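You operate a simulated robot arm through the tools that you are given. There is no shell and no other tool.

The job below is to be done with a simulated robot arm. You get a single attempt, and the scene is never put back.

Task
Fill the empty wash tank to between MIN and MAX and warm it to 60 C.
Fine: shut the drain first; shut the fill lever and switch the heat off at the end.

Only the result counts: the job must be done as asked and must still hold three seconds after the hand-in. Knocking over, shifting, dropping, spilling or breaking anything else fails it.

Robot
A 7-joint arm with a fingered hand, fixed in place. Base frame: the origin is on the floor under the middle of its stand, x ahead of it, y to its left, z up. Lengths are in cm, angles in rad, forces in N, time in s.
It reaches about 102.3 cm from its shoulder. Its first joint turns from -2.897 to 2.897 rad. Payload 4 kg.
The tool frame sits at the grasp point between the pads (the TCP): z along the fingers, y along the line on which they close. The tips reach 3 cm beyond it. The gripper opens to 10.4 cm; its body begins 3.5 cm behind the TCP. The gripper is a hand of 4 fingers: y runs from the thumb to the fingers, the wrist lies at [-1.5, -11.3, -19] in the tool frame.
Orientation is told as [roll, pitch, yaw] about the base's x, y, z axes, in that order, counted from this pose: with the fingers straight down and the wrist toward the robot, the tool's x, y and z point along [0, 1, 0], [1, 0, 0] and [0, 0, -1] of the base frame.

Tools
- The arm moves only by the tool step_arm. Its argument "deltas" is a list of rows, each a list of 2 entries, a list of its own where there are three numbers: the turn, a rotation vector about the base's x, y, z in rad, then the shift along the base's x, y, z in cm. In form: [[[wx, wy, wz], [x, y, z]], ...]. A call has 1 to 20 rows; each row is the pose to reach, as a shift and turn from the pose commanded when the call began. Rows are played at 5 a second. More than 5 cm and 0.15 rad between two rows, and nothing of the call is played. A pose out of reach is approached as far as the arm can. The call stops where the force on the tool passes 60 N (or 10 N more than at its start, if that is more) or the arm is blocked; 0.2 s more then pass. In this call time passes only in rows, and 0.2 s behind the last. It gives the time, the measured TCP pose, the force on the tool (base axes), the opening and the grip force at its end, in the units of the frame above (readings bear some noise), with the torque about the TCP (base axes, N m) and any sound that the robot's microphone picked up.
- Cameras (640 x 400 px; columns grow to the right, rows downward): "scene" is fixed at [39.84, -64.98, 119.99]; the picture's right is [1.00, 0.01, 0.00], its down [0.01, -1.00, -0.06] and it looks along [-0.00, 0.06, -1.00] (base axes); focal length 214 px, centre (320, 200). "wrist" rides on the gripper at [6.1, -9.2, -13] in the tool frame; the picture's right is [-0.81, 0.28, -0.52], its down [-0.53, -0.71, 0.46] and it looks along [-0.24, 0.64, 0.72] (tool axes); focal length 275 px, centre (320, 200). There is no depth. A picture from a camera that has moved, and an enlarged one, comes with that camera's place and axes in the base frame and with its lens.
- snapshot(camera): a new picture of that camera. It takes no simulated time.
- set_fingers(index, middle, ring, thumb_bend, thumb_turn): sets how far each is bent, from 0 (flat) to 1 (curled in); at 0.3 the hand is open as for a grip, at 0.7 the pads meet at the TCP. One left out holds its place. A second passes; each finger stops where it meets its share of the squeeze, and holds until it gets a number again. It is the only way to open and close the hand. It gives what a move gives, with no picture; readings hold the bend of each and the force on the fingers (four entries, about 0 where the hand has none), thumb and palm. thumb_turn goes from beside the hand (0) to across from the fingers (1), as for a grip.
- enlarge(camera, box): a new picture of the part [left, top, right, bottom] of that camera's present view, enlarged. It takes no simulated time.
- close_job(): hands the job in; it is judged then, once.

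Nothing tells you positions but the pictures and the camera data. Unless the task says otherwise, let go and move clear before handing in.

The tools are called after "Call:" as a command line: name --argument value ..., lists and objects as JSON in quotes. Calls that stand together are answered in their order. step_arm: Moves the arm, as the interface text tells. Its arguments: {"type":"object","properties":{"deltas":{"type":"array","items":{"type":"array"}}},"required":["deltas"]} The other tools are called the same way: set_fingers (index, middle, ring, thumb_bend, thumb_turn) moves the fingers one by one; snapshot (camera) takes a picture; enlarge (camera, box) takes an enlarged picture of a part of a camera's view; close_job () hands the job in.

At the start:

```text
t: 0.0
ee_pos: [28.36, -46.77, 91.08]
tool_rot: [0.001, 0.0, 0.0]
ft_force: [-0.6, -0.1, -0.4]
ft_torque: [-0.01, -0.01, -0.01]
width: 10.36
finger_force: 0.1
shape: jaw
bend: [0.3, 0.3, 0.3, 0.3, 0.98]
finger forces: [0.0, 0.0, 0.1, 0.2, 0.0, 0.0]
```

scene: 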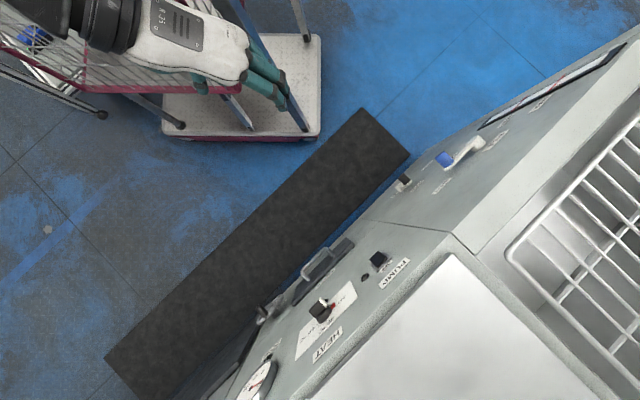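
wrist: 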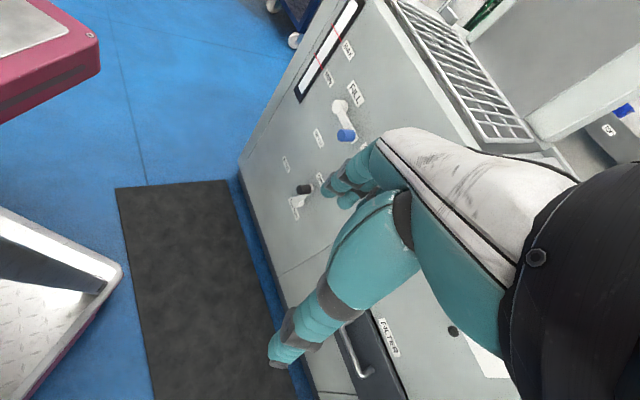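

I see a wash tank cabinet whose front panel faces toward the robot at an angle, with a fill lever (blue), a drain lever (dark handle), a heat knob, and a gauge. I'll look closer at each before moving.

Call:
enlarge --camera "scene" --box '[360, 80, 640, 260]'

Call:
enlarge --camera "scene" --box '[200, 220, 460, 400]'

Call:
enlarge --camera "wrist" --box '[230, 0, 430, 130]'

Call:
enlarge --camera "wrist" --box '[230, 120, 430, 250]'

Call:
enlarge --camera "wrist" --box '[400, 0, 640, 150]'

```text
2.22 times, centred on (500, 170) of scene
camera zoom: at [39.84, -64.98, 119.99], right [1.0, 0.01, 0.0], down [0.01, -1.0, -0.06], along [0.0, 0.06, -1.0], focal length 477 px, centre (-80, 267)
```

zoom: 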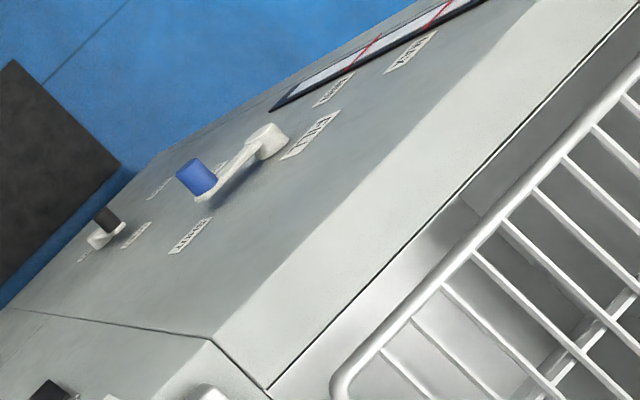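

```text
2.22 times, centred on (330, 310) of scene
camera zoom: at [39.84, -64.98, 119.99], right [1.0, 0.01, 0.0], down [0.01, -1.0, -0.06], along [0.0, 0.06, -1.0], focal length 477 px, centre (298, -44)
```

zoom: 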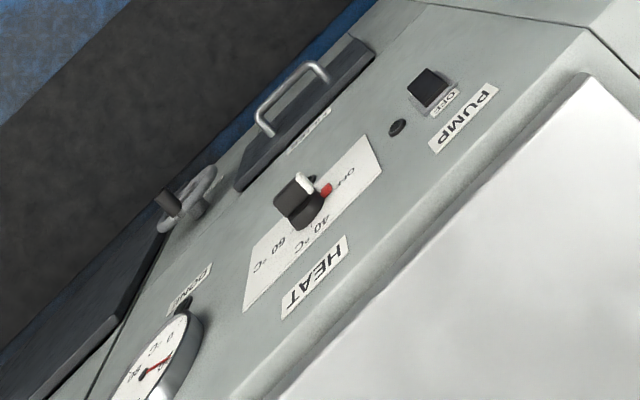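

```text
3.08 times, centred on (330, 65) of wrist
camera zoom: at [19.2, -40.65, 103.93], right [0.28, -0.81, 0.52], down [-0.71, -0.53, -0.46], along [0.64, -0.24, -0.72], focal length 847 px, centre (289, 615)
```

zoom: 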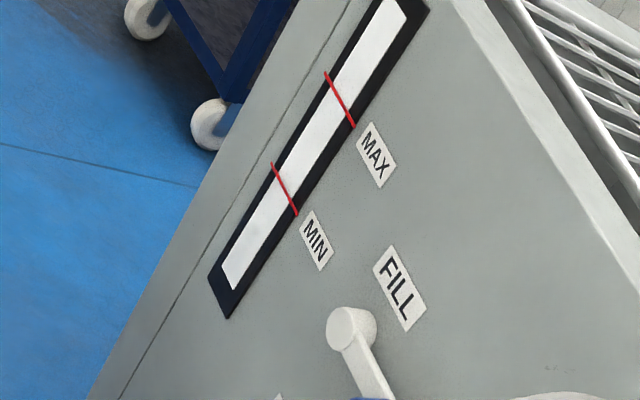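

```text
3.08 times, centred on (330, 185) of wrist
camera zoom: at [19.2, -40.65, 103.93], right [0.28, -0.81, 0.52], down [-0.71, -0.53, -0.46], along [0.64, -0.24, -0.72], focal length 847 px, centre (289, 246)
```

zoom: 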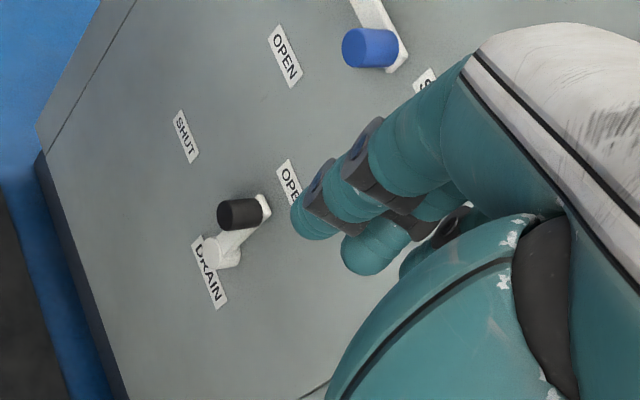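

```text
2.67 times, centred on (520, 75) of wrist
camera zoom: at [19.2, -40.65, 103.93], right [0.28, -0.81, 0.52], down [-0.71, -0.53, -0.46], along [0.64, -0.24, -0.72], focal length 734 px, centre (-213, 533)
```

zoom: 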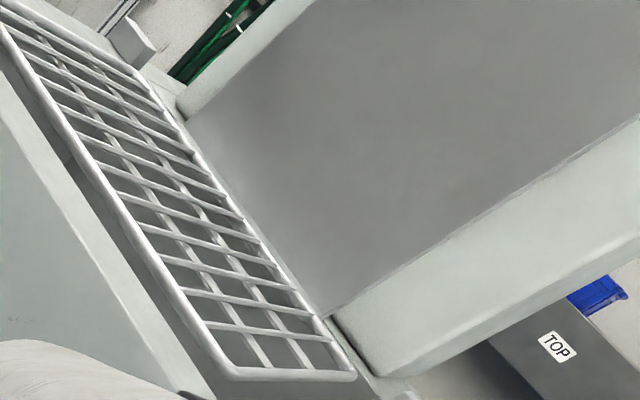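

The panel looks vertical, about 88 cm from the base, with FILL lever pointing right (SHUT), DRAIN lever pointing up (OPEN), and the HEAT knob further right. I'll turn the hand to face the panel so that the wrist camera can see the knob and gauges better.

Call:
step_arm --deltas '[[[0, 0, -0.12], [-1.5, -1.5, 1]], [[0, 0, -0.24], [-3, -3, 2]], [[0, 0, -0.36], [-4, -4, 3]], [[0, 0, -0.48], [-5, -5, 4]], [[0, 0, -0.6], [-6, -6, 4]], [[0, 0, -0.7], [-7, -7, 4]]]'

```text
t: 1.4
ee_pos: [21.33, -53.77, 94.97]
tool_rot: [-0.001, 0.001, -0.701]
ft_force: [-0.7, -0.3, 0.3]
ft_torque: [-0.01, -0.02, 0.03]
width: 10.36
finger_force: 0.1
shape: jaw
bend: [0.3, 0.3, 0.3, 0.3, 0.98]
finger forces: [0.0, 0.0, 0.1, 0.0, 0.1, 0.0]
```

The move went as planned and the hand now faces the panel. I'll take pictures from both cameras to locate the knob and gauges.

Call:
snapshot --camera "wrist"

Call:
snapshot --camera "scene"

```text
taken
camera wrist: at [18.32, -43.18, 107.95], right [-0.31, -0.8, 0.52], down [-0.89, 0.05, -0.46], along [0.34, -0.6, -0.72], focal length 275 px, centre (320, 200)
```

wrist: 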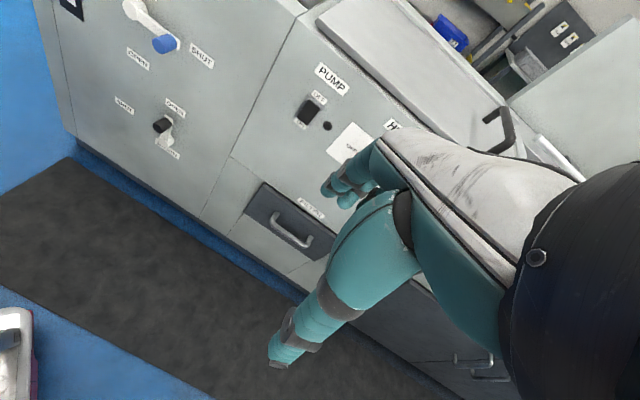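

```text
taken
```

scene: 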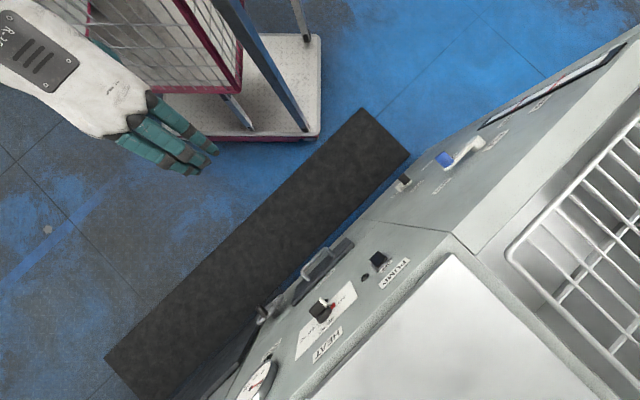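

The seam, PUMP switch, knob card and the filter drawer are visible, but the hand hides the HEAT knob and dial. I'll tilt the fingers up toward the panel and shift right along the panel while staying about 30 cm away, so I can read everything frontally.

Call:
step_arm --deltas '[[[-0.086, -0.102, 0], [-1.5, -1.5, 0]], [[-0.172, -0.204, 0], [-3, -3, 0]], [[-0.258, -0.306, 0], [-5, -5, 0]], [[-0.343, -0.408, 0], [-7, -7, 0]], [[-0.428, -0.509, 0], [-9, -8, 0]], [[-0.5, -0.594, 0], [-10, -9, 0]]]'

Call:
snapshot --camera "wrist"

Call:
snapshot --camera "scene"

```text
t: 2.8
ee_pos: [11.43, -62.68, 94.95]
tool_rot: [-0.001, -0.779, -0.698]
ft_force: [-0.3, -0.7, 0.7]
ft_torque: [0.0, 0.0, 0.03]
width: 10.38
finger_force: 0.0
shape: jaw
bend: [0.3, 0.3, 0.3, 0.3, 0.98]
finger forces: [0.0, 0.1, 0.0, 0.0, 0.0, 0.1]
```

```text
taken
camera wrist: at [3.36, -47.93, 97.77], right [-0.65, -0.51, 0.56], down [-0.49, -0.29, -0.82], along [0.58, -0.81, -0.06], focal length 275 px, centre (320, 200)
```

wrist: 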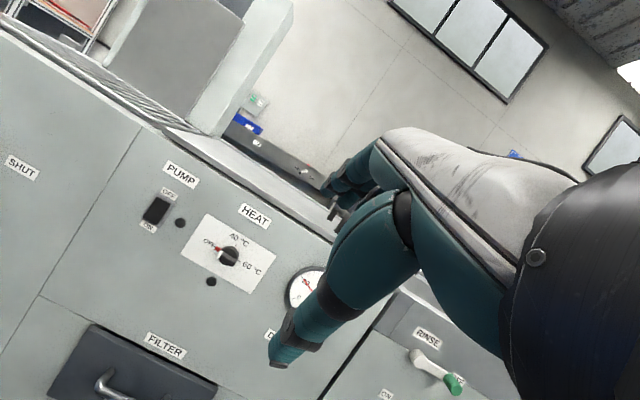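

```text
taken
```

scene: 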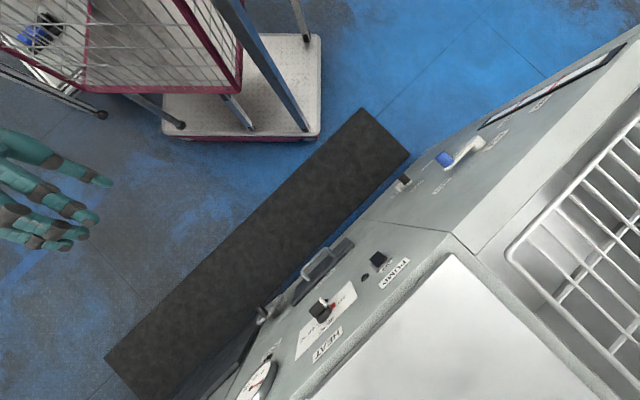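

Call:
enlarge --camera "wrist" --box '[130, 150, 340, 360]'

Call:
enlarge --camera "wrist" --box '[190, 200, 290, 300]'

Call:
enlarge --camera "scene" --box '[280, 270, 380, 370]'

Call:
enlarge --camera "scene" --box '[220, 300, 320, 400]'

```text
1.90 times, centred on (235, 255) of wrist
camera zoom: at [3.36, -47.93, 97.77], right [-0.65, -0.51, 0.56], down [-0.49, -0.29, -0.82], along [0.58, -0.81, -0.06], focal length 524 px, centre (482, 95)
```

zoom: 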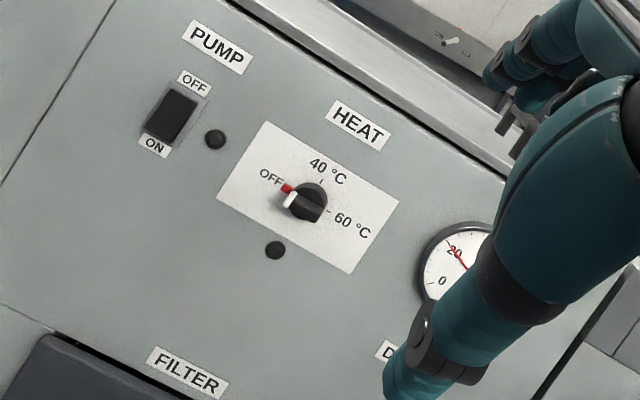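

```text
4.00 times, centred on (240, 250) of wrist
camera zoom: at [3.36, -47.93, 97.77], right [-0.65, -0.51, 0.56], down [-0.49, -0.29, -0.82], along [0.58, -0.81, -0.06], focal length 1101 px, centre (640, 0)
```

zoom: 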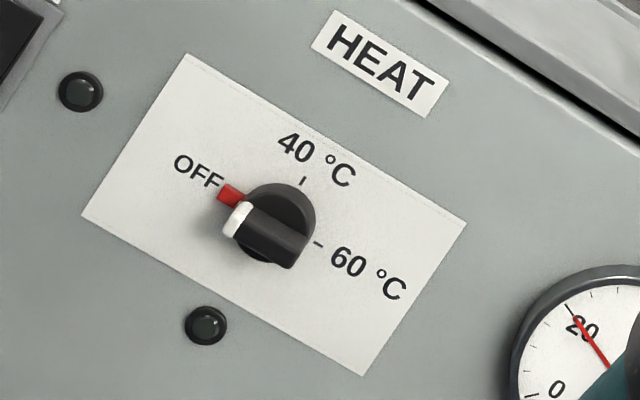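

```text
4.00 times, centred on (330, 320) of scene
camera zoom: at [39.84, -64.98, 119.99], right [1.0, 0.01, 0.0], down [0.01, -1.0, -0.06], along [0.0, 0.06, -1.0], focal length 858 px, centre (280, -280)
```

zoom: 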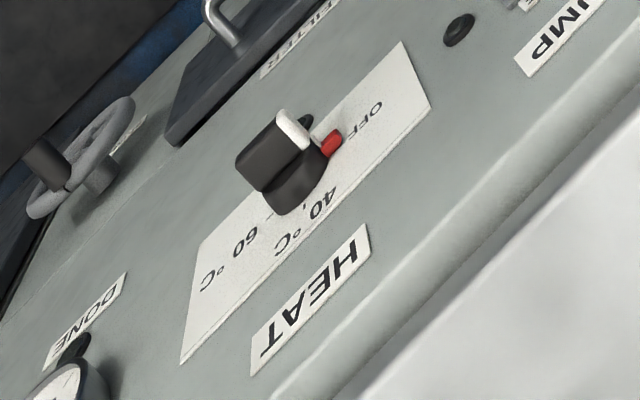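

```text
4.00 times, centred on (270, 350) of scene
camera zoom: at [39.84, -64.98, 119.99], right [1.0, 0.01, 0.0], down [0.01, -1.0, -0.06], along [0.0, 0.06, -1.0], focal length 858 px, centre (520, -400)
```

zoom: 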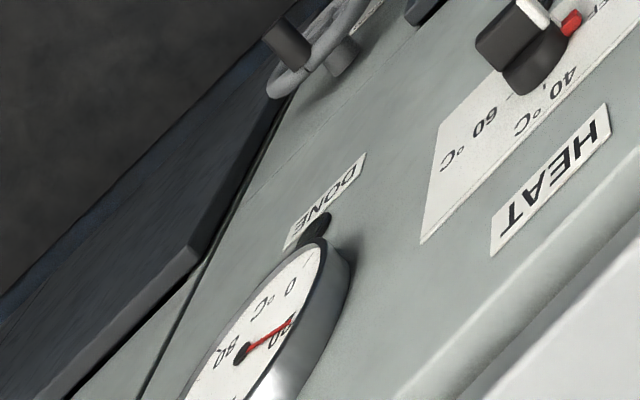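

The knob is at OFF (left), with 40 at top and 60 at right, and the thermometer reads about 20 °C. I put the knob base near (41.1, -85.8, 75.2) on the vertical panel. I'll look at the hand shape from above and at the dial before going to the drain.

Call:
enlarge --camera "scene" --box '[0, 110, 160, 270]'

Call:
enlarge --camera "wrist" --box '[240, 120, 440, 380]'

Call:
enlarge --camera "wrist" --box '[0, 0, 330, 130]'

```text
2.50 times, centred on (80, 190) of scene
camera zoom: at [39.84, -64.98, 119.99], right [1.0, 0.01, 0.0], down [0.01, -1.0, -0.06], along [0.0, 0.06, -1.0], focal length 536 px, centre (920, 225)
```

zoom: 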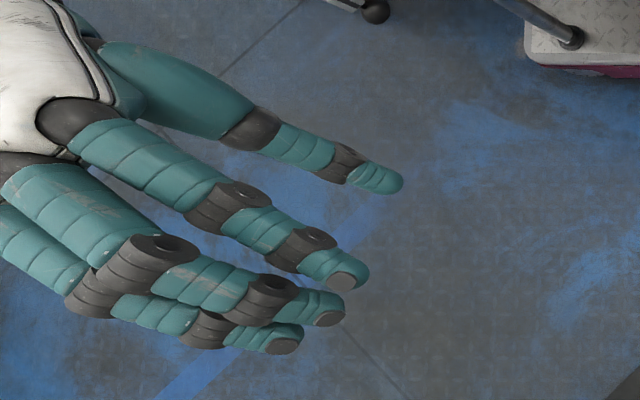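

```text
1.54 times, centred on (340, 250) of wrist
camera zoom: at [3.36, -47.93, 97.77], right [-0.65, -0.51, 0.56], down [-0.49, -0.29, -0.82], along [0.58, -0.81, -0.06], focal length 424 px, centre (289, 123)
```

zoom: 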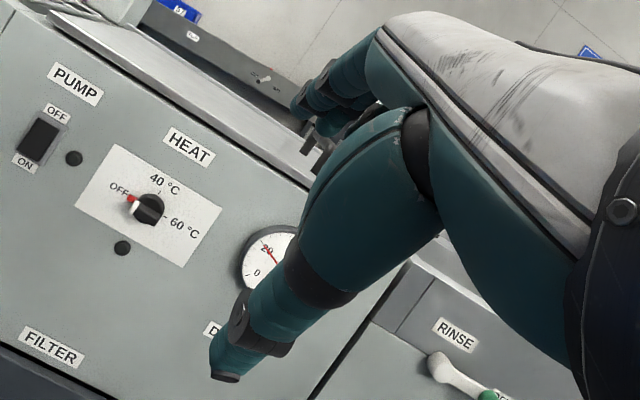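

```text
1.94 times, centred on (165, 65) of wrist
camera zoom: at [3.36, -47.93, 97.77], right [-0.65, -0.51, 0.56], down [-0.49, -0.29, -0.82], along [0.58, -0.81, -0.06], focal length 534 px, centre (621, 462)
```

zoom: 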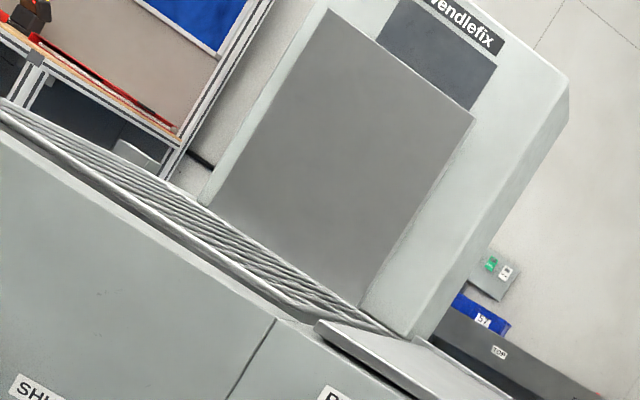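

The hand has the index finger opposing the thumb, with the middle and ring fingers on the panel-right side. Next I move left and lower, staying about 28 cm off the panel, to get a good view of the drain and fill levers.

Call:
step_arm --deltas '[[[0, 0, -0.02], [3.3, 2.0, -2.5]], [[0, 0, -0.04], [6.6, 4.0, -5]], [[0, 0, -0.06], [10, 6.1, -7.5]], [[0, 0, -0.08], [13.3, 8.1, -10]], [[0, 0, -0.1], [16.6, 10.1, -12.5]], [[0, 0, -0.119], [20, 12.1, -15]], [[0, 0, -0.119], [23.3, 14.2, -17.5]], [[0, 0, -0.119], [26.6, 16.2, -20]], [[0, 0, -0.119], [30, 18.2, -22.5]], [[0, 0, -0.119], [33.2, 20.2, -25]]]'

Call:
snapshot --camera "wrist"

Call:
snapshot --camera "scene"

```text
t: 5.0
ee_pos: [48.59, -50.57, 71.51]
tool_rot: [0.004, -0.754, -0.826]
ft_force: [0.1, -0.5, 0.0]
ft_torque: [0.0, 0.0, 0.0]
width: 10.39
finger_force: 0.1
shape: jaw
bend: [0.3, 0.3, 0.3, 0.3, 0.97]
finger forces: [0.0, 0.0, 0.0, 0.1, 0.1, 0.1]
out of reach, approached as far as the arm can: row 5, 6, 7, 8, 9, 10
```

```text
taken
camera wrist: at [42.54, -34.95, 74.69], right [-0.7, -0.44, 0.56], down [-0.53, -0.21, -0.82], along [0.48, -0.87, -0.09], focal length 275 px, centre (320, 200)
```

wrist: 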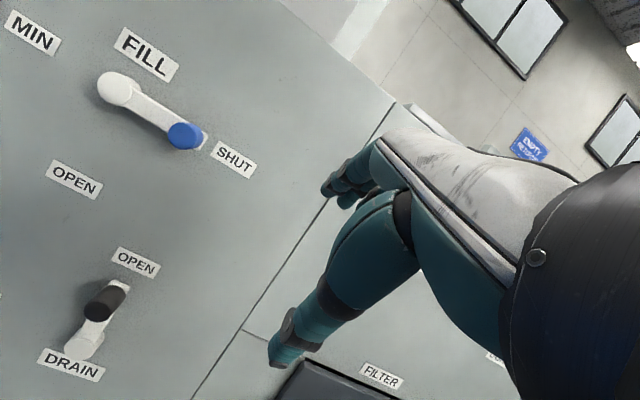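

```text
taken
```

scene: 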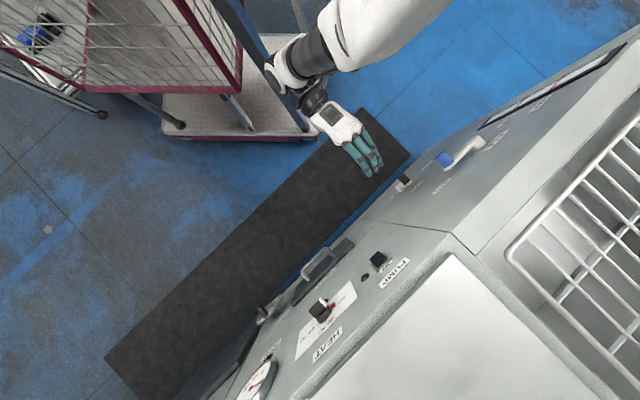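

The arm could not quite hold the requested pose this near its base, so it ended about 8 cm nearer the panel than I commanded. Both levers are now clearly visible: FILL at SHUT, DRAIN at OPEN, with the drain's SHUT label to its left. I'll zoom in to measure them.

Call:
enlarge --camera "wrist" --box '[0, 220, 200, 400]'

Call:
enlarge --camera "wrist" --box '[60, 20, 280, 200]'

Call:
enlarge --camera "scene" --box '[380, 110, 500, 210]'

Call:
enlarge --camera "scene" --box '[240, 20, 460, 220]'

```text
2.22 times, centred on (100, 310) of wrist
camera zoom: at [42.54, -34.95, 74.69], right [-0.7, -0.44, 0.56], down [-0.53, -0.21, -0.82], along [0.48, -0.87, -0.09], focal length 612 px, centre (809, -44)
```

zoom: 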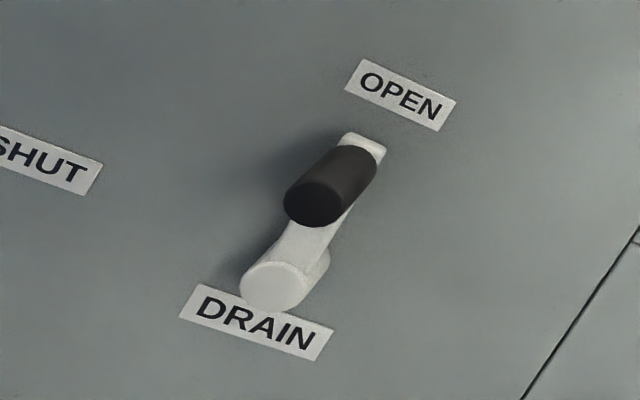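

```text
2.22 times, centred on (170, 110) of wrist
camera zoom: at [42.54, -34.95, 74.69], right [-0.7, -0.44, 0.56], down [-0.53, -0.21, -0.82], along [0.48, -0.87, -0.09], focal length 612 px, centre (653, 400)
```

zoom: 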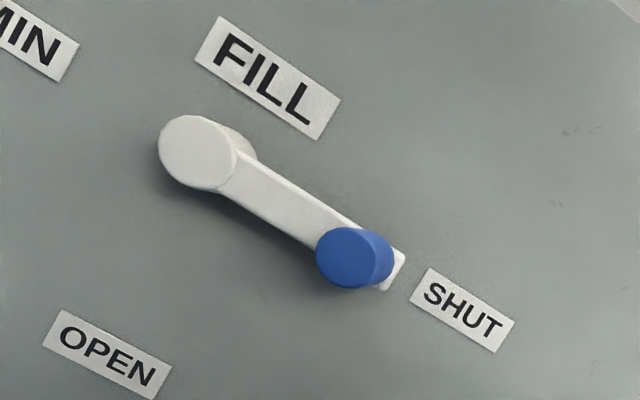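

```text
4.00 times, centred on (440, 160) of scene
camera zoom: at [39.84, -64.98, 119.99], right [1.0, 0.01, 0.0], down [0.01, -1.0, -0.06], along [0.0, 0.06, -1.0], focal length 858 px, centre (-160, 360)
```

zoom: 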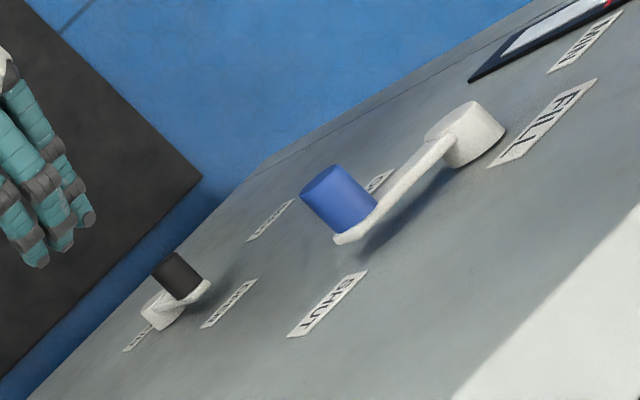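

```text
2.00 times, centred on (350, 120) of scene
camera zoom: at [39.84, -64.98, 119.99], right [1.0, 0.01, 0.0], down [0.01, -1.0, -0.06], along [0.0, 0.06, -1.0], focal length 429 px, centre (260, 360)
```

zoom: 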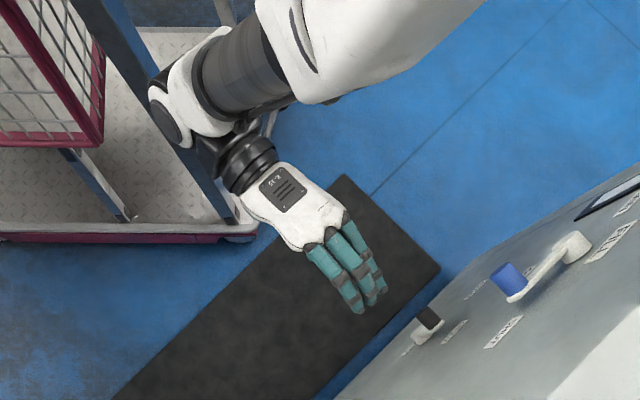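

I now have both levers: drain pivot near (69.1, -54.8, 40.6) with an 8 cm arm pointing up, fill pivot near (76.4, -47.5, 69.7) with an 8.4 cm arm pointing right. I'll look closely at the fingertips to know where they are relative to the TCP.

Call:
enlarge --camera "wrist" --box '[300, 120, 420, 220]'

Call:
enlarge --camera "scene" --box '[320, 90, 400, 190]'

```text
4.00 times, centred on (360, 170) of wrist
camera zoom: at [42.54, -34.95, 74.69], right [-0.7, -0.44, 0.56], down [-0.53, -0.21, -0.82], along [0.48, -0.87, -0.09], focal length 1101 px, centre (160, 320)
```

zoom: 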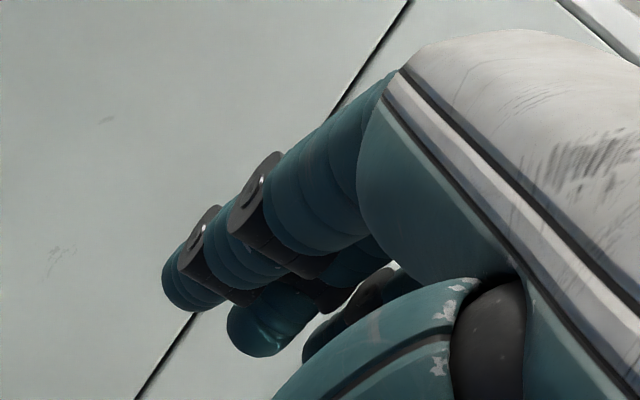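

```text
4.00 times, centred on (360, 140) of scene
camera zoom: at [39.84, -64.98, 119.99], right [1.0, 0.01, 0.0], down [0.01, -1.0, -0.06], along [0.0, 0.06, -1.0], focal length 858 px, centre (160, 440)
```

zoom: 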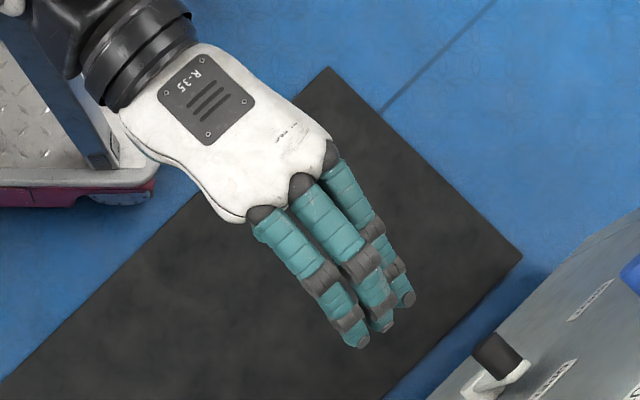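

Index fingertip centre is at about tool (0.8, 5.7, 2.4), leading the thumb well toward the panel. I'll make a small test move to see which reference the next shift is taken from, then descend toward the drain handle.

Call:
step_arm --deltas '[[[0, 0, 0], [0.7, -0.7, -2]]]'

```text
t: 5.4
ee_pos: [49.31, -51.22, 69.59]
tool_rot: [0.009, -0.773, -0.817]
ft_force: [0.0, -0.6, 0.4]
ft_torque: [0.0, -0.01, 0.01]
width: 10.36
finger_force: 0.0
shape: jaw
bend: [0.3, 0.3, 0.3, 0.3, 0.97]
finger forces: [0.0, 0.0, 0.0, 0.0, 0.0, 0.0]
```

The shift is taken from the actual pose, as the move matched. Now I go down to drain height with the index finger to the right of the black handle, still about 20 cm off the panel.

Call:
step_arm --deltas '[[[0, 0, 0], [0.8, 0.8, -4]], [[0, 0, 0], [1.6, 1.6, -8]], [[0, 0, 0], [2.5, 2.4, -12]], [[0, 0, 0], [3.3, 3.1, -16]], [[0, 0, 0], [4.2, 3.9, -20]], [[0, 0, 0], [5.0, 4.7, -24]]]'

Call:
snapshot --camera "wrist"

Call:
snapshot --camera "scene"

```text
t: 6.8
ee_pos: [50.01, -51.82, 45.66]
tool_rot: [0.091, -0.767, -0.834]
ft_force: [0.4, -0.5, -0.6]
ft_torque: [-0.02, 0.02, 0.03]
width: 10.41
finger_force: 0.1
shape: jaw
bend: [0.3, 0.3, 0.3, 0.3, 0.98]
finger forces: [0.1, 0.0, 0.0, 0.0, 0.0, 0.1]
out of reach, approached as far as the arm can: row 1, 2, 3, 4, 5, 6
```

```text
taken
camera wrist: at [43.01, -36.71, 48.9], right [-0.7, -0.49, 0.51], down [-0.47, -0.21, -0.86], along [0.53, -0.84, -0.09], focal length 275 px, centre (320, 200)
```

wrist: 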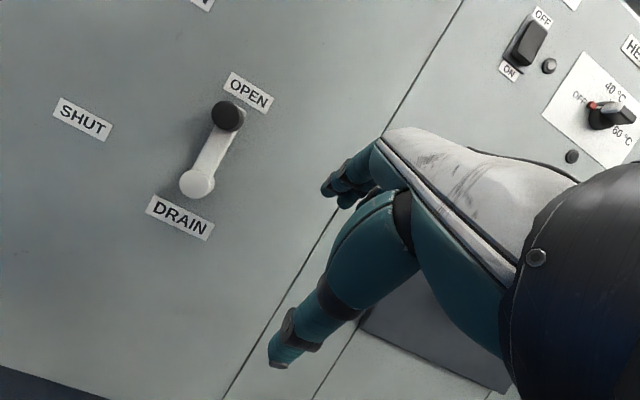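

```text
taken
```

scene: 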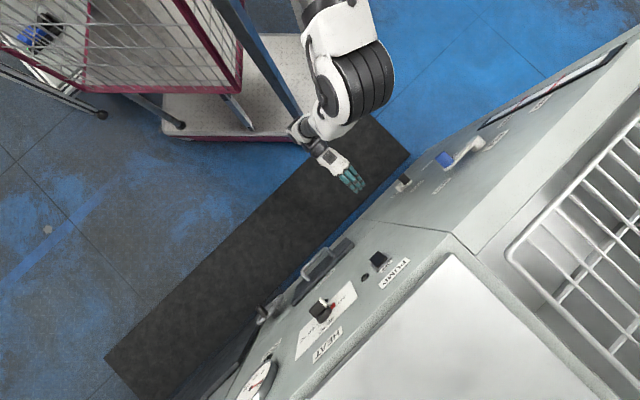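

The lower pose was limited by reach so the hand stayed at about r=-1 (right of the lever by 12 cm), 19 cm off the panel. Moving closer to the panel should free the arm, so I go forward and left in one sweep, ending with the index finger just right of the black handle.

Call:
step_arm --deltas '[[[0, 0, 0], [2.2, -1.2, 0]], [[-0.015, 0.016, -0.02], [4.5, -2.2, 0]], [[-0.03, 0.032, -0.04], [6.8, -2.6, 0]], [[-0.045, 0.049, -0.062], [9.0, -2.4, 0]]]'

Call:
snapshot --camera "wrist"

```text
t: 7.8
ee_pos: [55.34, -58.41, 45.58]
tool_rot: [0.075, -0.761, -0.832]
ft_force: [-0.6, 0.1, 0.0]
ft_torque: [-0.01, 0.01, -0.04]
width: 10.37
finger_force: 0.1
shape: jaw
bend: [0.3, 0.3, 0.3, 0.3, 0.98]
finger forces: [0.0, 0.0, 0.1, 0.0, 0.1, 0.1]
out of reach, approached as far as the arm can: row 2, 3, 4
```

```text
taken
camera wrist: at [48.55, -43.09, 48.91], right [-0.7, -0.48, 0.52], down [-0.49, -0.21, -0.85], along [0.52, -0.85, -0.09], focal length 275 px, centre (320, 200)
```

wrist: 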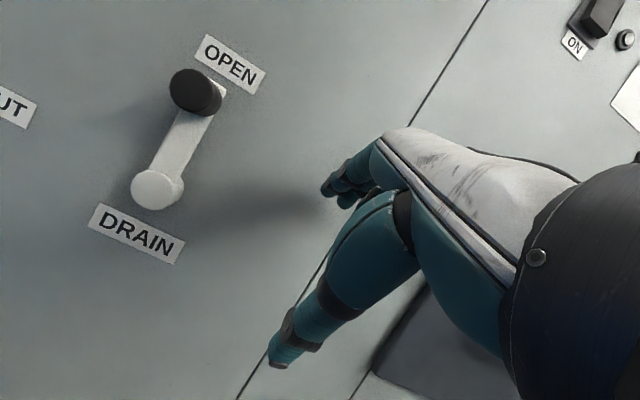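

The hand reached the panel distance (about 10 cm) but refuses to slide left at this yaw, likely a wrist joint limit. Letting the hand yaw follow the arm's azimuth should free it, so I turn the yaw by +0.27 while moving left toward the right side of the black handle.

Call:
step_arm --deltas '[[[0, 0, 0.13], [0.5, 0.5, 0]], [[0, 0, 0.26], [1.5, 1.3, 0]], [[0, 0, 0.27], [3.0, 2.6, 0]], [[0, 0, 0.27], [4.9, 4.2, 0]]]'

Call:
snapshot --camera "wrist"

```text
t: 8.8
ee_pos: [60.3, -54.2, 45.74]
tool_rot: [0.074, -0.763, -0.561]
ft_force: [-0.6, -0.3, 0.4]
ft_torque: [0.01, -0.01, 0.01]
width: 10.39
finger_force: 0.0
shape: jaw
bend: [0.3, 0.3, 0.3, 0.3, 0.98]
finger forces: [0.0, 0.1, 0.0, 0.0, 0.0, 0.0]
```

```text
taken
camera wrist: at [49.54, -41.33, 49.01], right [-0.55, -0.65, 0.52], down [-0.41, -0.33, -0.85], along [0.73, -0.68, -0.09], focal length 275 px, centre (320, 200)
```

wrist: 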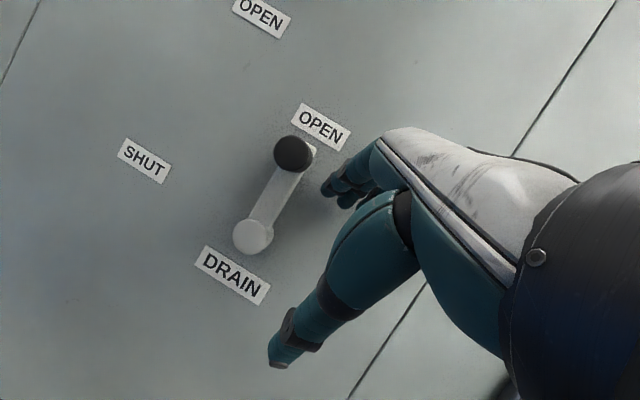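

The index finger now sits about 1.4 cm to the right of the black drain handle at mid-handle depth. I'll push it left along the first half of its arc and check.

Call:
step_arm --deltas '[[[0, 0, 0], [0.5, 0.47, 0.4]], [[0, 0, 0], [1.0, 0.94, 0.7]], [[0, 0, 0], [1.5, 1.4, 0.9]], [[0, 0, 0], [2.05, 1.92, 1.0]], [[0, 0, 0], [2.6, 2.4, 1.0]], [[0, 0, 0], [3.11, 2.92, 1.0]], [[0, 0, 0], [3.6, 3.4, 0.9]], [[0, 0, 0], [4.18, 3.93, 0.8]], [[0, 0, 0], [4.7, 4.4, 0.6]], [[0, 0, 0], [5.19, 4.88, 0.3]]]'

Call:
snapshot --camera "wrist"

```text
t: 11.0
ee_pos: [65.32, -49.2, 46.16]
tool_rot: [0.073, -0.762, -0.562]
ft_force: [-1.4, -0.4, 0.2]
ft_torque: [0.01, -0.02, -0.04]
width: 10.38
finger_force: 0.1
shape: jaw
bend: [0.3, 0.3, 0.3, 0.3, 0.98]
finger forces: [0.8, 0.1, 0.0, 0.0, 0.0, 0.1]
```

```text
taken
camera wrist: at [54.74, -36.38, 49.47], right [-0.55, -0.65, 0.52], down [-0.41, -0.33, -0.85], along [0.73, -0.68, -0.09], focal length 275 px, centre (320, 200)
```

wrist: 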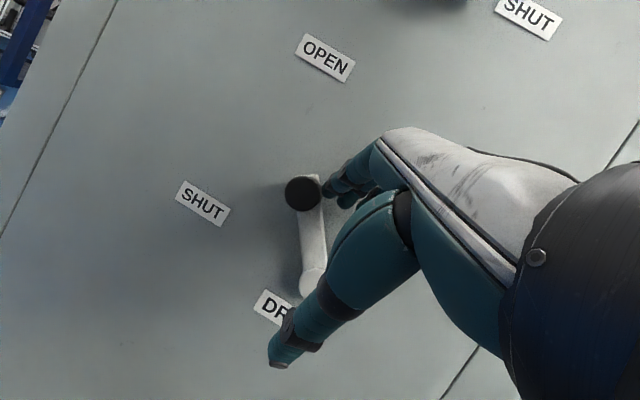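

The lever is swinging left with almost no force; it's roughly 40° along. I'll continue the arc, ending with the finger above the handle pushing down to SHUT.

Call:
step_arm --deltas '[[[0, 0, 0], [0.5, 0.45, -0.3]], [[0, 0, 0], [0.95, 0.9, -0.7]], [[0, 0, 0], [1.4, 1.3, -1.15]], [[0, 0, 0], [1.8, 1.7, -1.6]], [[0, 0, 0], [2.15, 2.0, -2.2]], [[0, 0, 0], [2.5, 2.35, -2.75]], [[0, 0, 0], [2.8, 2.6, -3.4]], [[0, 0, 0], [3.05, 2.85, -4.0]], [[0, 0, 0], [3.25, 3.05, -4.7]], [[0, 0, 0], [3.4, 3.2, -5.4]]]'

Call:
snapshot --camera "wrist"

```text
t: 13.2
ee_pos: [68.22, -47.52, 40.64]
tool_rot: [0.095, -0.763, -0.561]
ft_force: [-0.5, 0.2, 0.7]
ft_torque: [0.02, -0.01, 0.0]
width: 10.38
finger_force: 0.0
shape: jaw
bend: [0.3, 0.3, 0.3, 0.3, 0.98]
finger forces: [0.1, 0.1, 0.1, 0.0, 0.0, 0.1]
out of reach, approached as far as the arm can: row 4, 5, 6, 7, 8, 9, 10
```

```text
taken
camera wrist: at [57.36, -34.81, 43.89], right [-0.54, -0.67, 0.51], down [-0.4, -0.32, -0.86], along [0.74, -0.67, -0.09], focal length 275 px, centre (320, 200)
```

wrist: 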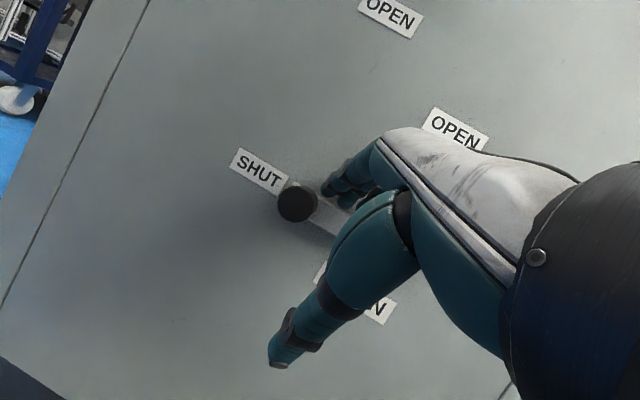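

The black handle is now next to the SHUT label. I'll zoom in to judge whether it is fully horizontal.

Call:
enlarge --camera "wrist" --box '[220, 130, 400, 290]'

Call:
enlarge --camera "scene" --box '[370, 110, 490, 210]'

```text
2.50 times, centred on (310, 210) of wrist
camera zoom: at [57.36, -34.81, 43.89], right [-0.54, -0.67, 0.51], down [-0.4, -0.32, -0.86], along [0.74, -0.67, -0.09], focal length 688 px, centre (345, 175)
```

zoom: 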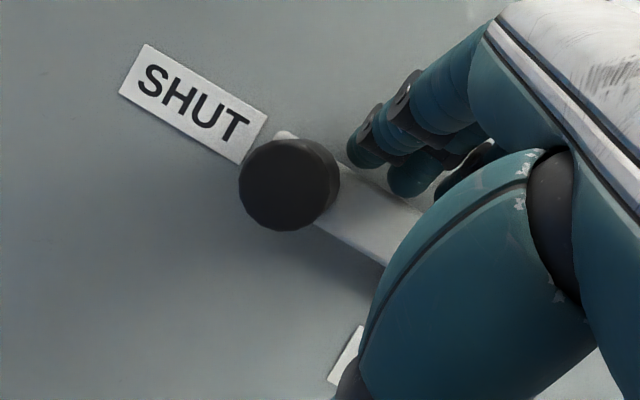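

```text
4.00 times, centred on (430, 160) of scene
camera zoom: at [39.84, -64.98, 119.99], right [1.0, 0.01, 0.0], down [0.01, -1.0, -0.06], along [0.0, 0.06, -1.0], focal length 858 px, centre (-120, 360)
```

zoom: 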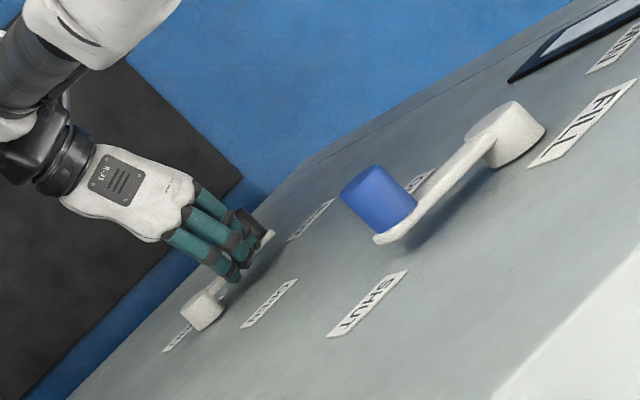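

The lever bar is parallel to the labels, so the drain is essentially shut. I'll press down gently a little more to make sure it's against its stop.

Call:
step_arm --deltas '[[[0, 0, 0], [0, 0, -0.3]], [[0, 0, 0], [0, 0, -0.6]], [[0, 0, 0], [0, 0, -0.9]]]'

Call:
enlarge --camera "wrist" --box '[220, 130, 400, 290]'

```text
t: 14.0
ee_pos: [68.02, -47.98, 39.7]
tool_rot: [0.086, -0.764, -0.564]
ft_force: [-4.5, 6.6, 12.7]
ft_torque: [-0.69, -0.72, 0.16]
width: 10.39
finger_force: 0.1
shape: jaw
bend: [0.28, 0.29, 0.29, 0.3, 0.98]
finger forces: [4.5, 6.0, 3.1, 0.1, 0.0, 0.0]
out of reach, approached as far as the arm can: row 2, 3
```

```text
2.50 times, centred on (310, 210) of wrist
camera zoom: at [57.19, -35.26, 43.05], right [-0.55, -0.66, 0.51], down [-0.41, -0.33, -0.85], along [0.73, -0.67, -0.09], focal length 688 px, centre (345, 175)
```

zoom: 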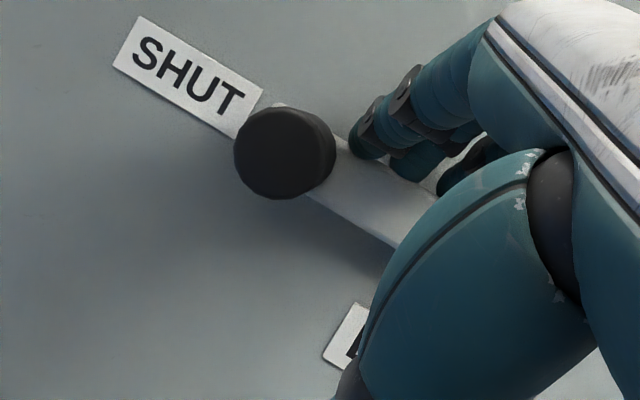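

The reaction force rose to about 13 N, so the drain lever is firmly against its SHUT stop. Now I lift off, back away, and rise above the FILL handle.

Call:
step_arm --deltas '[[[0, 0, 0], [0, 0, 1.5]], [[0, 0, 0], [-1.0, 1.1, 2.5]], [[0, 0, 0], [-3.0, 3.2, 3.0]], [[0, 0, 0], [-4.5, 4.8, 4.0]], [[0, 0, 0], [-4.5, 4.8, 8.5]], [[0, 0, 0], [-4.5, 4.8, 13]], [[0, 0, 0], [-4.5, 4.8, 17.5]], [[0, 0, 0], [-4.5, 4.8, 22]], [[0, 0, 0], [-4.5, 4.8, 26.5]], [[0, 0, 0], [-4.5, 4.8, 31]], [[0, 0, 0], [-4.5, 4.8, 35.5]]]'

Call:
snapshot --camera "wrist"

Call:
snapshot --camera "scene"

```text
t: 16.4
ee_pos: [63.26, -43.09, 75.3]
tool_rot: [0.073, -0.762, -0.563]
ft_force: [-0.5, 1.3, -0.4]
ft_torque: [0.03, -0.03, 0.01]
width: 10.41
finger_force: 0.1
shape: jaw
bend: [0.3, 0.3, 0.3, 0.3, 0.98]
finger forces: [0.0, 0.0, 0.0, 0.0, 0.1, 0.0]
out of reach, approached as far as the arm can: row 2, 3, 4, 5, 6, 7, 8
```

```text
taken
camera wrist: at [52.6, -30.16, 78.55], right [-0.55, -0.65, 0.52], down [-0.41, -0.33, -0.85], along [0.73, -0.68, -0.09], focal length 275 px, centre (320, 200)
```

wrist: 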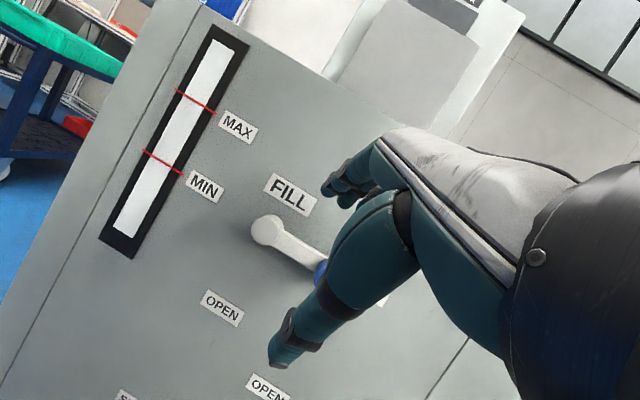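

```text
taken
```

scene: 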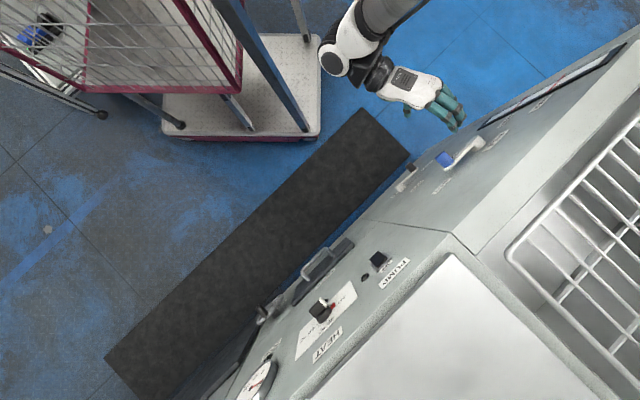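

The sight glass is clearly visible and empty (white). FILL handle is just below-right of the fingers; I'll come forward so that the fingers sit above the blue handle, then check the alignment.

Call:
step_arm --deltas '[[[0, 0, 0], [0.9, -1.9, 0]], [[0, 0, 0], [1.8, -3.9, -0.5]], [[0, 0, 0], [2.7, -5.8, -1.5]]]'

Call:
enlarge --camera "scene" --box '[390, 90, 510, 190]'

Call:
snapshot --camera "wrist"

```text
t: 17.2
ee_pos: [66.06, -48.78, 73.8]
tool_rot: [0.075, -0.763, -0.562]
ft_force: [-0.3, 0.8, -0.5]
ft_torque: [-0.04, 0.0, -0.01]
width: 10.41
finger_force: 0.1
shape: jaw
bend: [0.3, 0.3, 0.3, 0.3, 0.98]
finger forces: [0.0, 0.0, 0.1, 0.0, 0.1, 0.0]
```

```text
4.00 times, centred on (450, 140) of scene
camera zoom: at [39.84, -64.98, 119.99], right [1.0, 0.01, 0.0], down [0.01, -1.0, -0.06], along [0.0, 0.06, -1.0], focal length 858 px, centre (-200, 440)
```

zoom: 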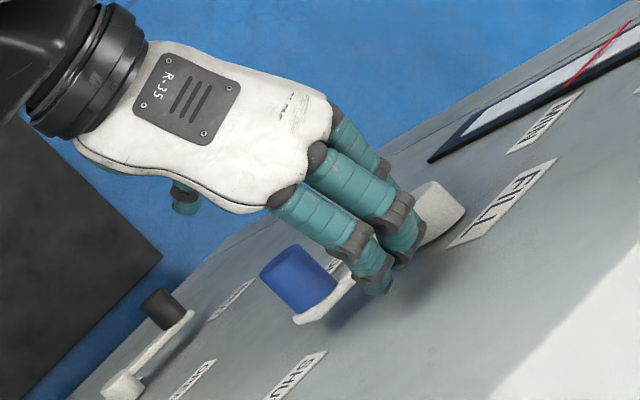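

```text
taken
camera wrist: at [55.42, -36.03, 77.01], right [-0.55, -0.66, 0.52], down [-0.41, -0.33, -0.85], along [0.73, -0.68, -0.09], focal length 275 px, centre (320, 200)
```

wrist: 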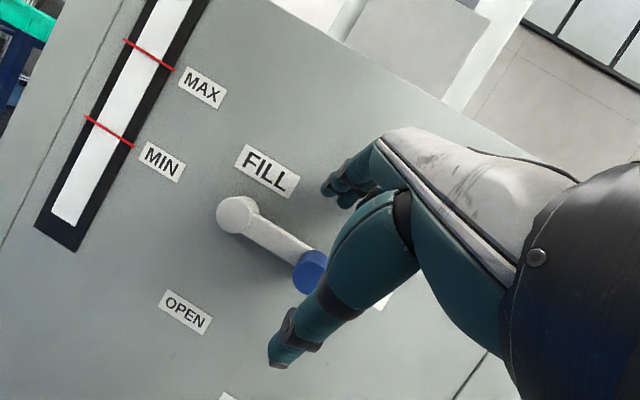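

The three fingers straddle the blue handle's position (index near r=-17, ring near r=-13) about 4 cm above it. I'll press straight down to open the lever part way, and check the flow in the sight glass.

Call:
step_arm --deltas '[[[0, 0, 0], [0, 0, -2]], [[0, 0, 0], [0, 0, -3.5]], [[0, 0, 0], [0, 0, -4.3]], [[0, 0, 0], [0.1, 0.1, -5.1]], [[0, 0, 0], [0.2, 0.2, -5.9]], [[0, 0, 0], [0.4, 0.4, -6.7]], [[0, 0, 0], [0.6, 0.5, -7.5]], [[0, 0, 0], [0.7, 0.7, -8.2]]]'

Call:
snapshot --camera "wrist"

Call:
enlarge --camera "scene" --box '[390, 90, 510, 190]'

```text
t: 19.0
ee_pos: [66.95, -48.23, 65.42]
tool_rot: [0.076, -0.761, -0.562]
ft_force: [-1.4, 2.2, 0.3]
ft_torque: [-0.05, -0.11, -0.06]
width: 10.39
finger_force: 0.1
shape: jaw
bend: [0.3, 0.3, 0.3, 0.3, 0.98]
finger forces: [1.5, 0.4, 0.0, 0.1, 0.0, 0.0]
```

```text
taken
camera wrist: at [56.22, -35.36, 68.77], right [-0.55, -0.66, 0.52], down [-0.41, -0.33, -0.85], along [0.73, -0.68, -0.09], focal length 275 px, centre (320, 200)
```

wrist: 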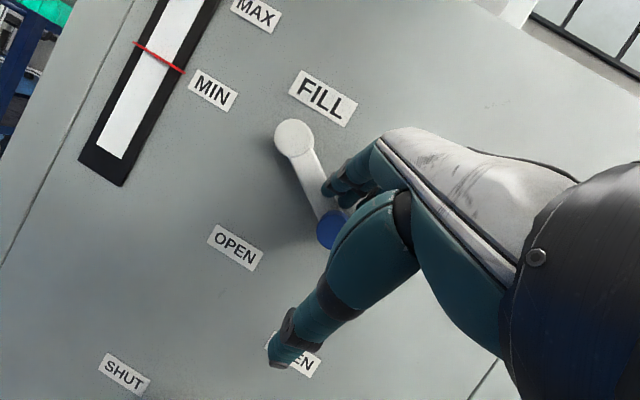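

```text
4.00 times, centred on (450, 140) of scene
camera zoom: at [39.84, -64.98, 119.99], right [1.0, 0.01, 0.0], down [0.01, -1.0, -0.06], along [0.0, 0.06, -1.0], focal length 858 px, centre (-200, 440)
```

zoom: 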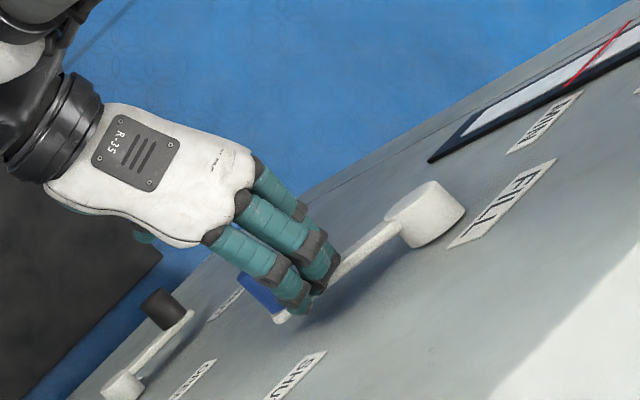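

The lever is roughly a third of the way open. I'll wait about a second here and see whether the sight glass changes.

Call:
step_arm --deltas '[[[0, 0, 0], [0, 0, 0]], [[0, 0, 0], [0, 0, 0]], [[0, 0, 0], [0, 0, 0]], [[0, 0, 0], [0, 0, 0]]]'

Call:
enlarge --camera "wrist" --box '[60, 0, 260, 200]'

Call:
enlarge --camera "scene" --box '[470, 30, 630, 150]'

```text
t: 20.0
ee_pos: [66.9, -48.31, 65.56]
tool_rot: [0.074, -0.762, -0.563]
ft_force: [-0.7, -0.2, -0.1]
ft_torque: [-0.02, -0.02, -0.04]
width: 10.41
finger_force: 0.0
shape: jaw
bend: [0.3, 0.3, 0.3, 0.3, 0.98]
finger forces: [0.0, 0.2, 0.0, 0.0, 0.1, 0.0]
```

```text
2.00 times, centred on (160, 100) of wrist
camera zoom: at [56.21, -35.37, 68.77], right [-0.55, -0.65, 0.52], down [-0.41, -0.33, -0.85], along [0.73, -0.68, -0.09], focal length 551 px, centre (640, 400)
```

zoom: 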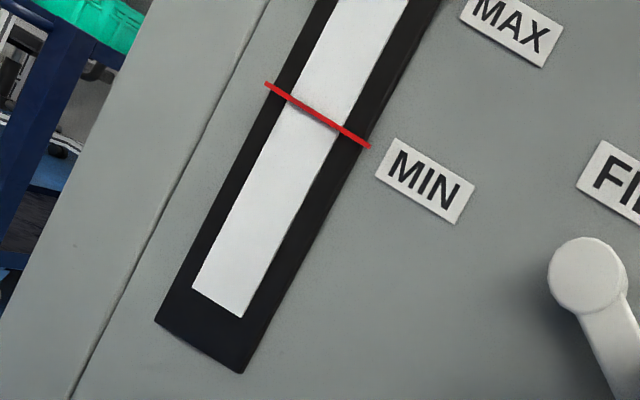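

```text
3.33 times, centred on (550, 90) of scene
camera zoom: at [39.84, -64.98, 119.99], right [1.0, 0.01, 0.0], down [0.01, -1.0, -0.06], along [0.0, 0.06, -1.0], focal length 715 px, centre (-447, 567)
```

zoom: 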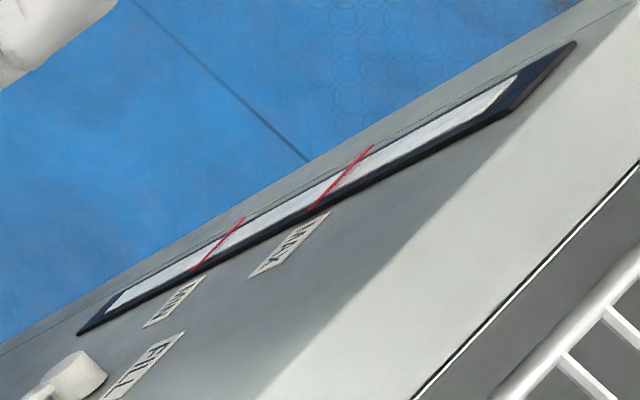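

No water has appeared yet at about a third open. I'll press the lever further, to about 60–65°.

Call:
step_arm --deltas '[[[0, 0, 0], [0, 0, -1]], [[0, 0, 0], [-0.1, -0.1, -2]], [[0, 0, 0], [-0.2, -0.2, -3]], [[0, 0, 0], [-0.36, -0.34, -3.9]], [[0, 0, 0], [-0.36, -0.34, -4.7]]]'

Call:
snapshot --camera "wrist"

Call:
enlarge --camera "scene" --box '[470, 30, 630, 150]'

```text
t: 21.2
ee_pos: [66.59, -48.6, 60.69]
tool_rot: [0.074, -0.761, -0.562]
ft_force: [-0.3, -1.4, 0.7]
ft_torque: [0.01, -0.02, -0.07]
width: 10.39
finger_force: 0.0
shape: jaw
bend: [0.3, 0.3, 0.3, 0.3, 0.98]
finger forces: [0.8, 0.0, 0.0, 0.0, 0.0, 0.0]
```

```text
taken
camera wrist: at [55.87, -35.74, 64.05], right [-0.55, -0.65, 0.52], down [-0.41, -0.33, -0.85], along [0.73, -0.68, -0.09], focal length 275 px, centre (320, 200)
```

wrist: 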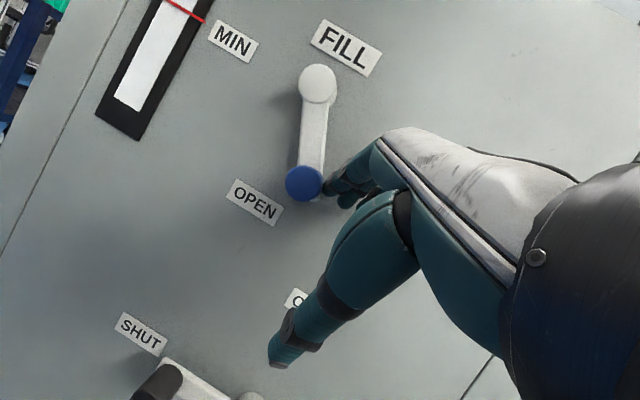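

```text
3.33 times, centred on (550, 90) of scene
camera zoom: at [39.84, -64.98, 119.99], right [1.0, 0.01, 0.0], down [0.01, -1.0, -0.06], along [0.0, 0.06, -1.0], focal length 715 px, centre (-447, 567)
```

zoom: 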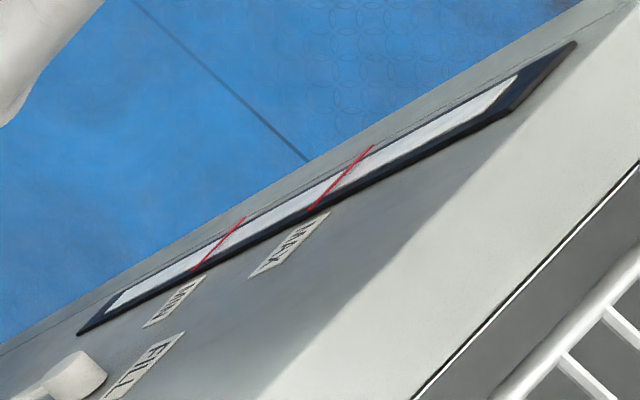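

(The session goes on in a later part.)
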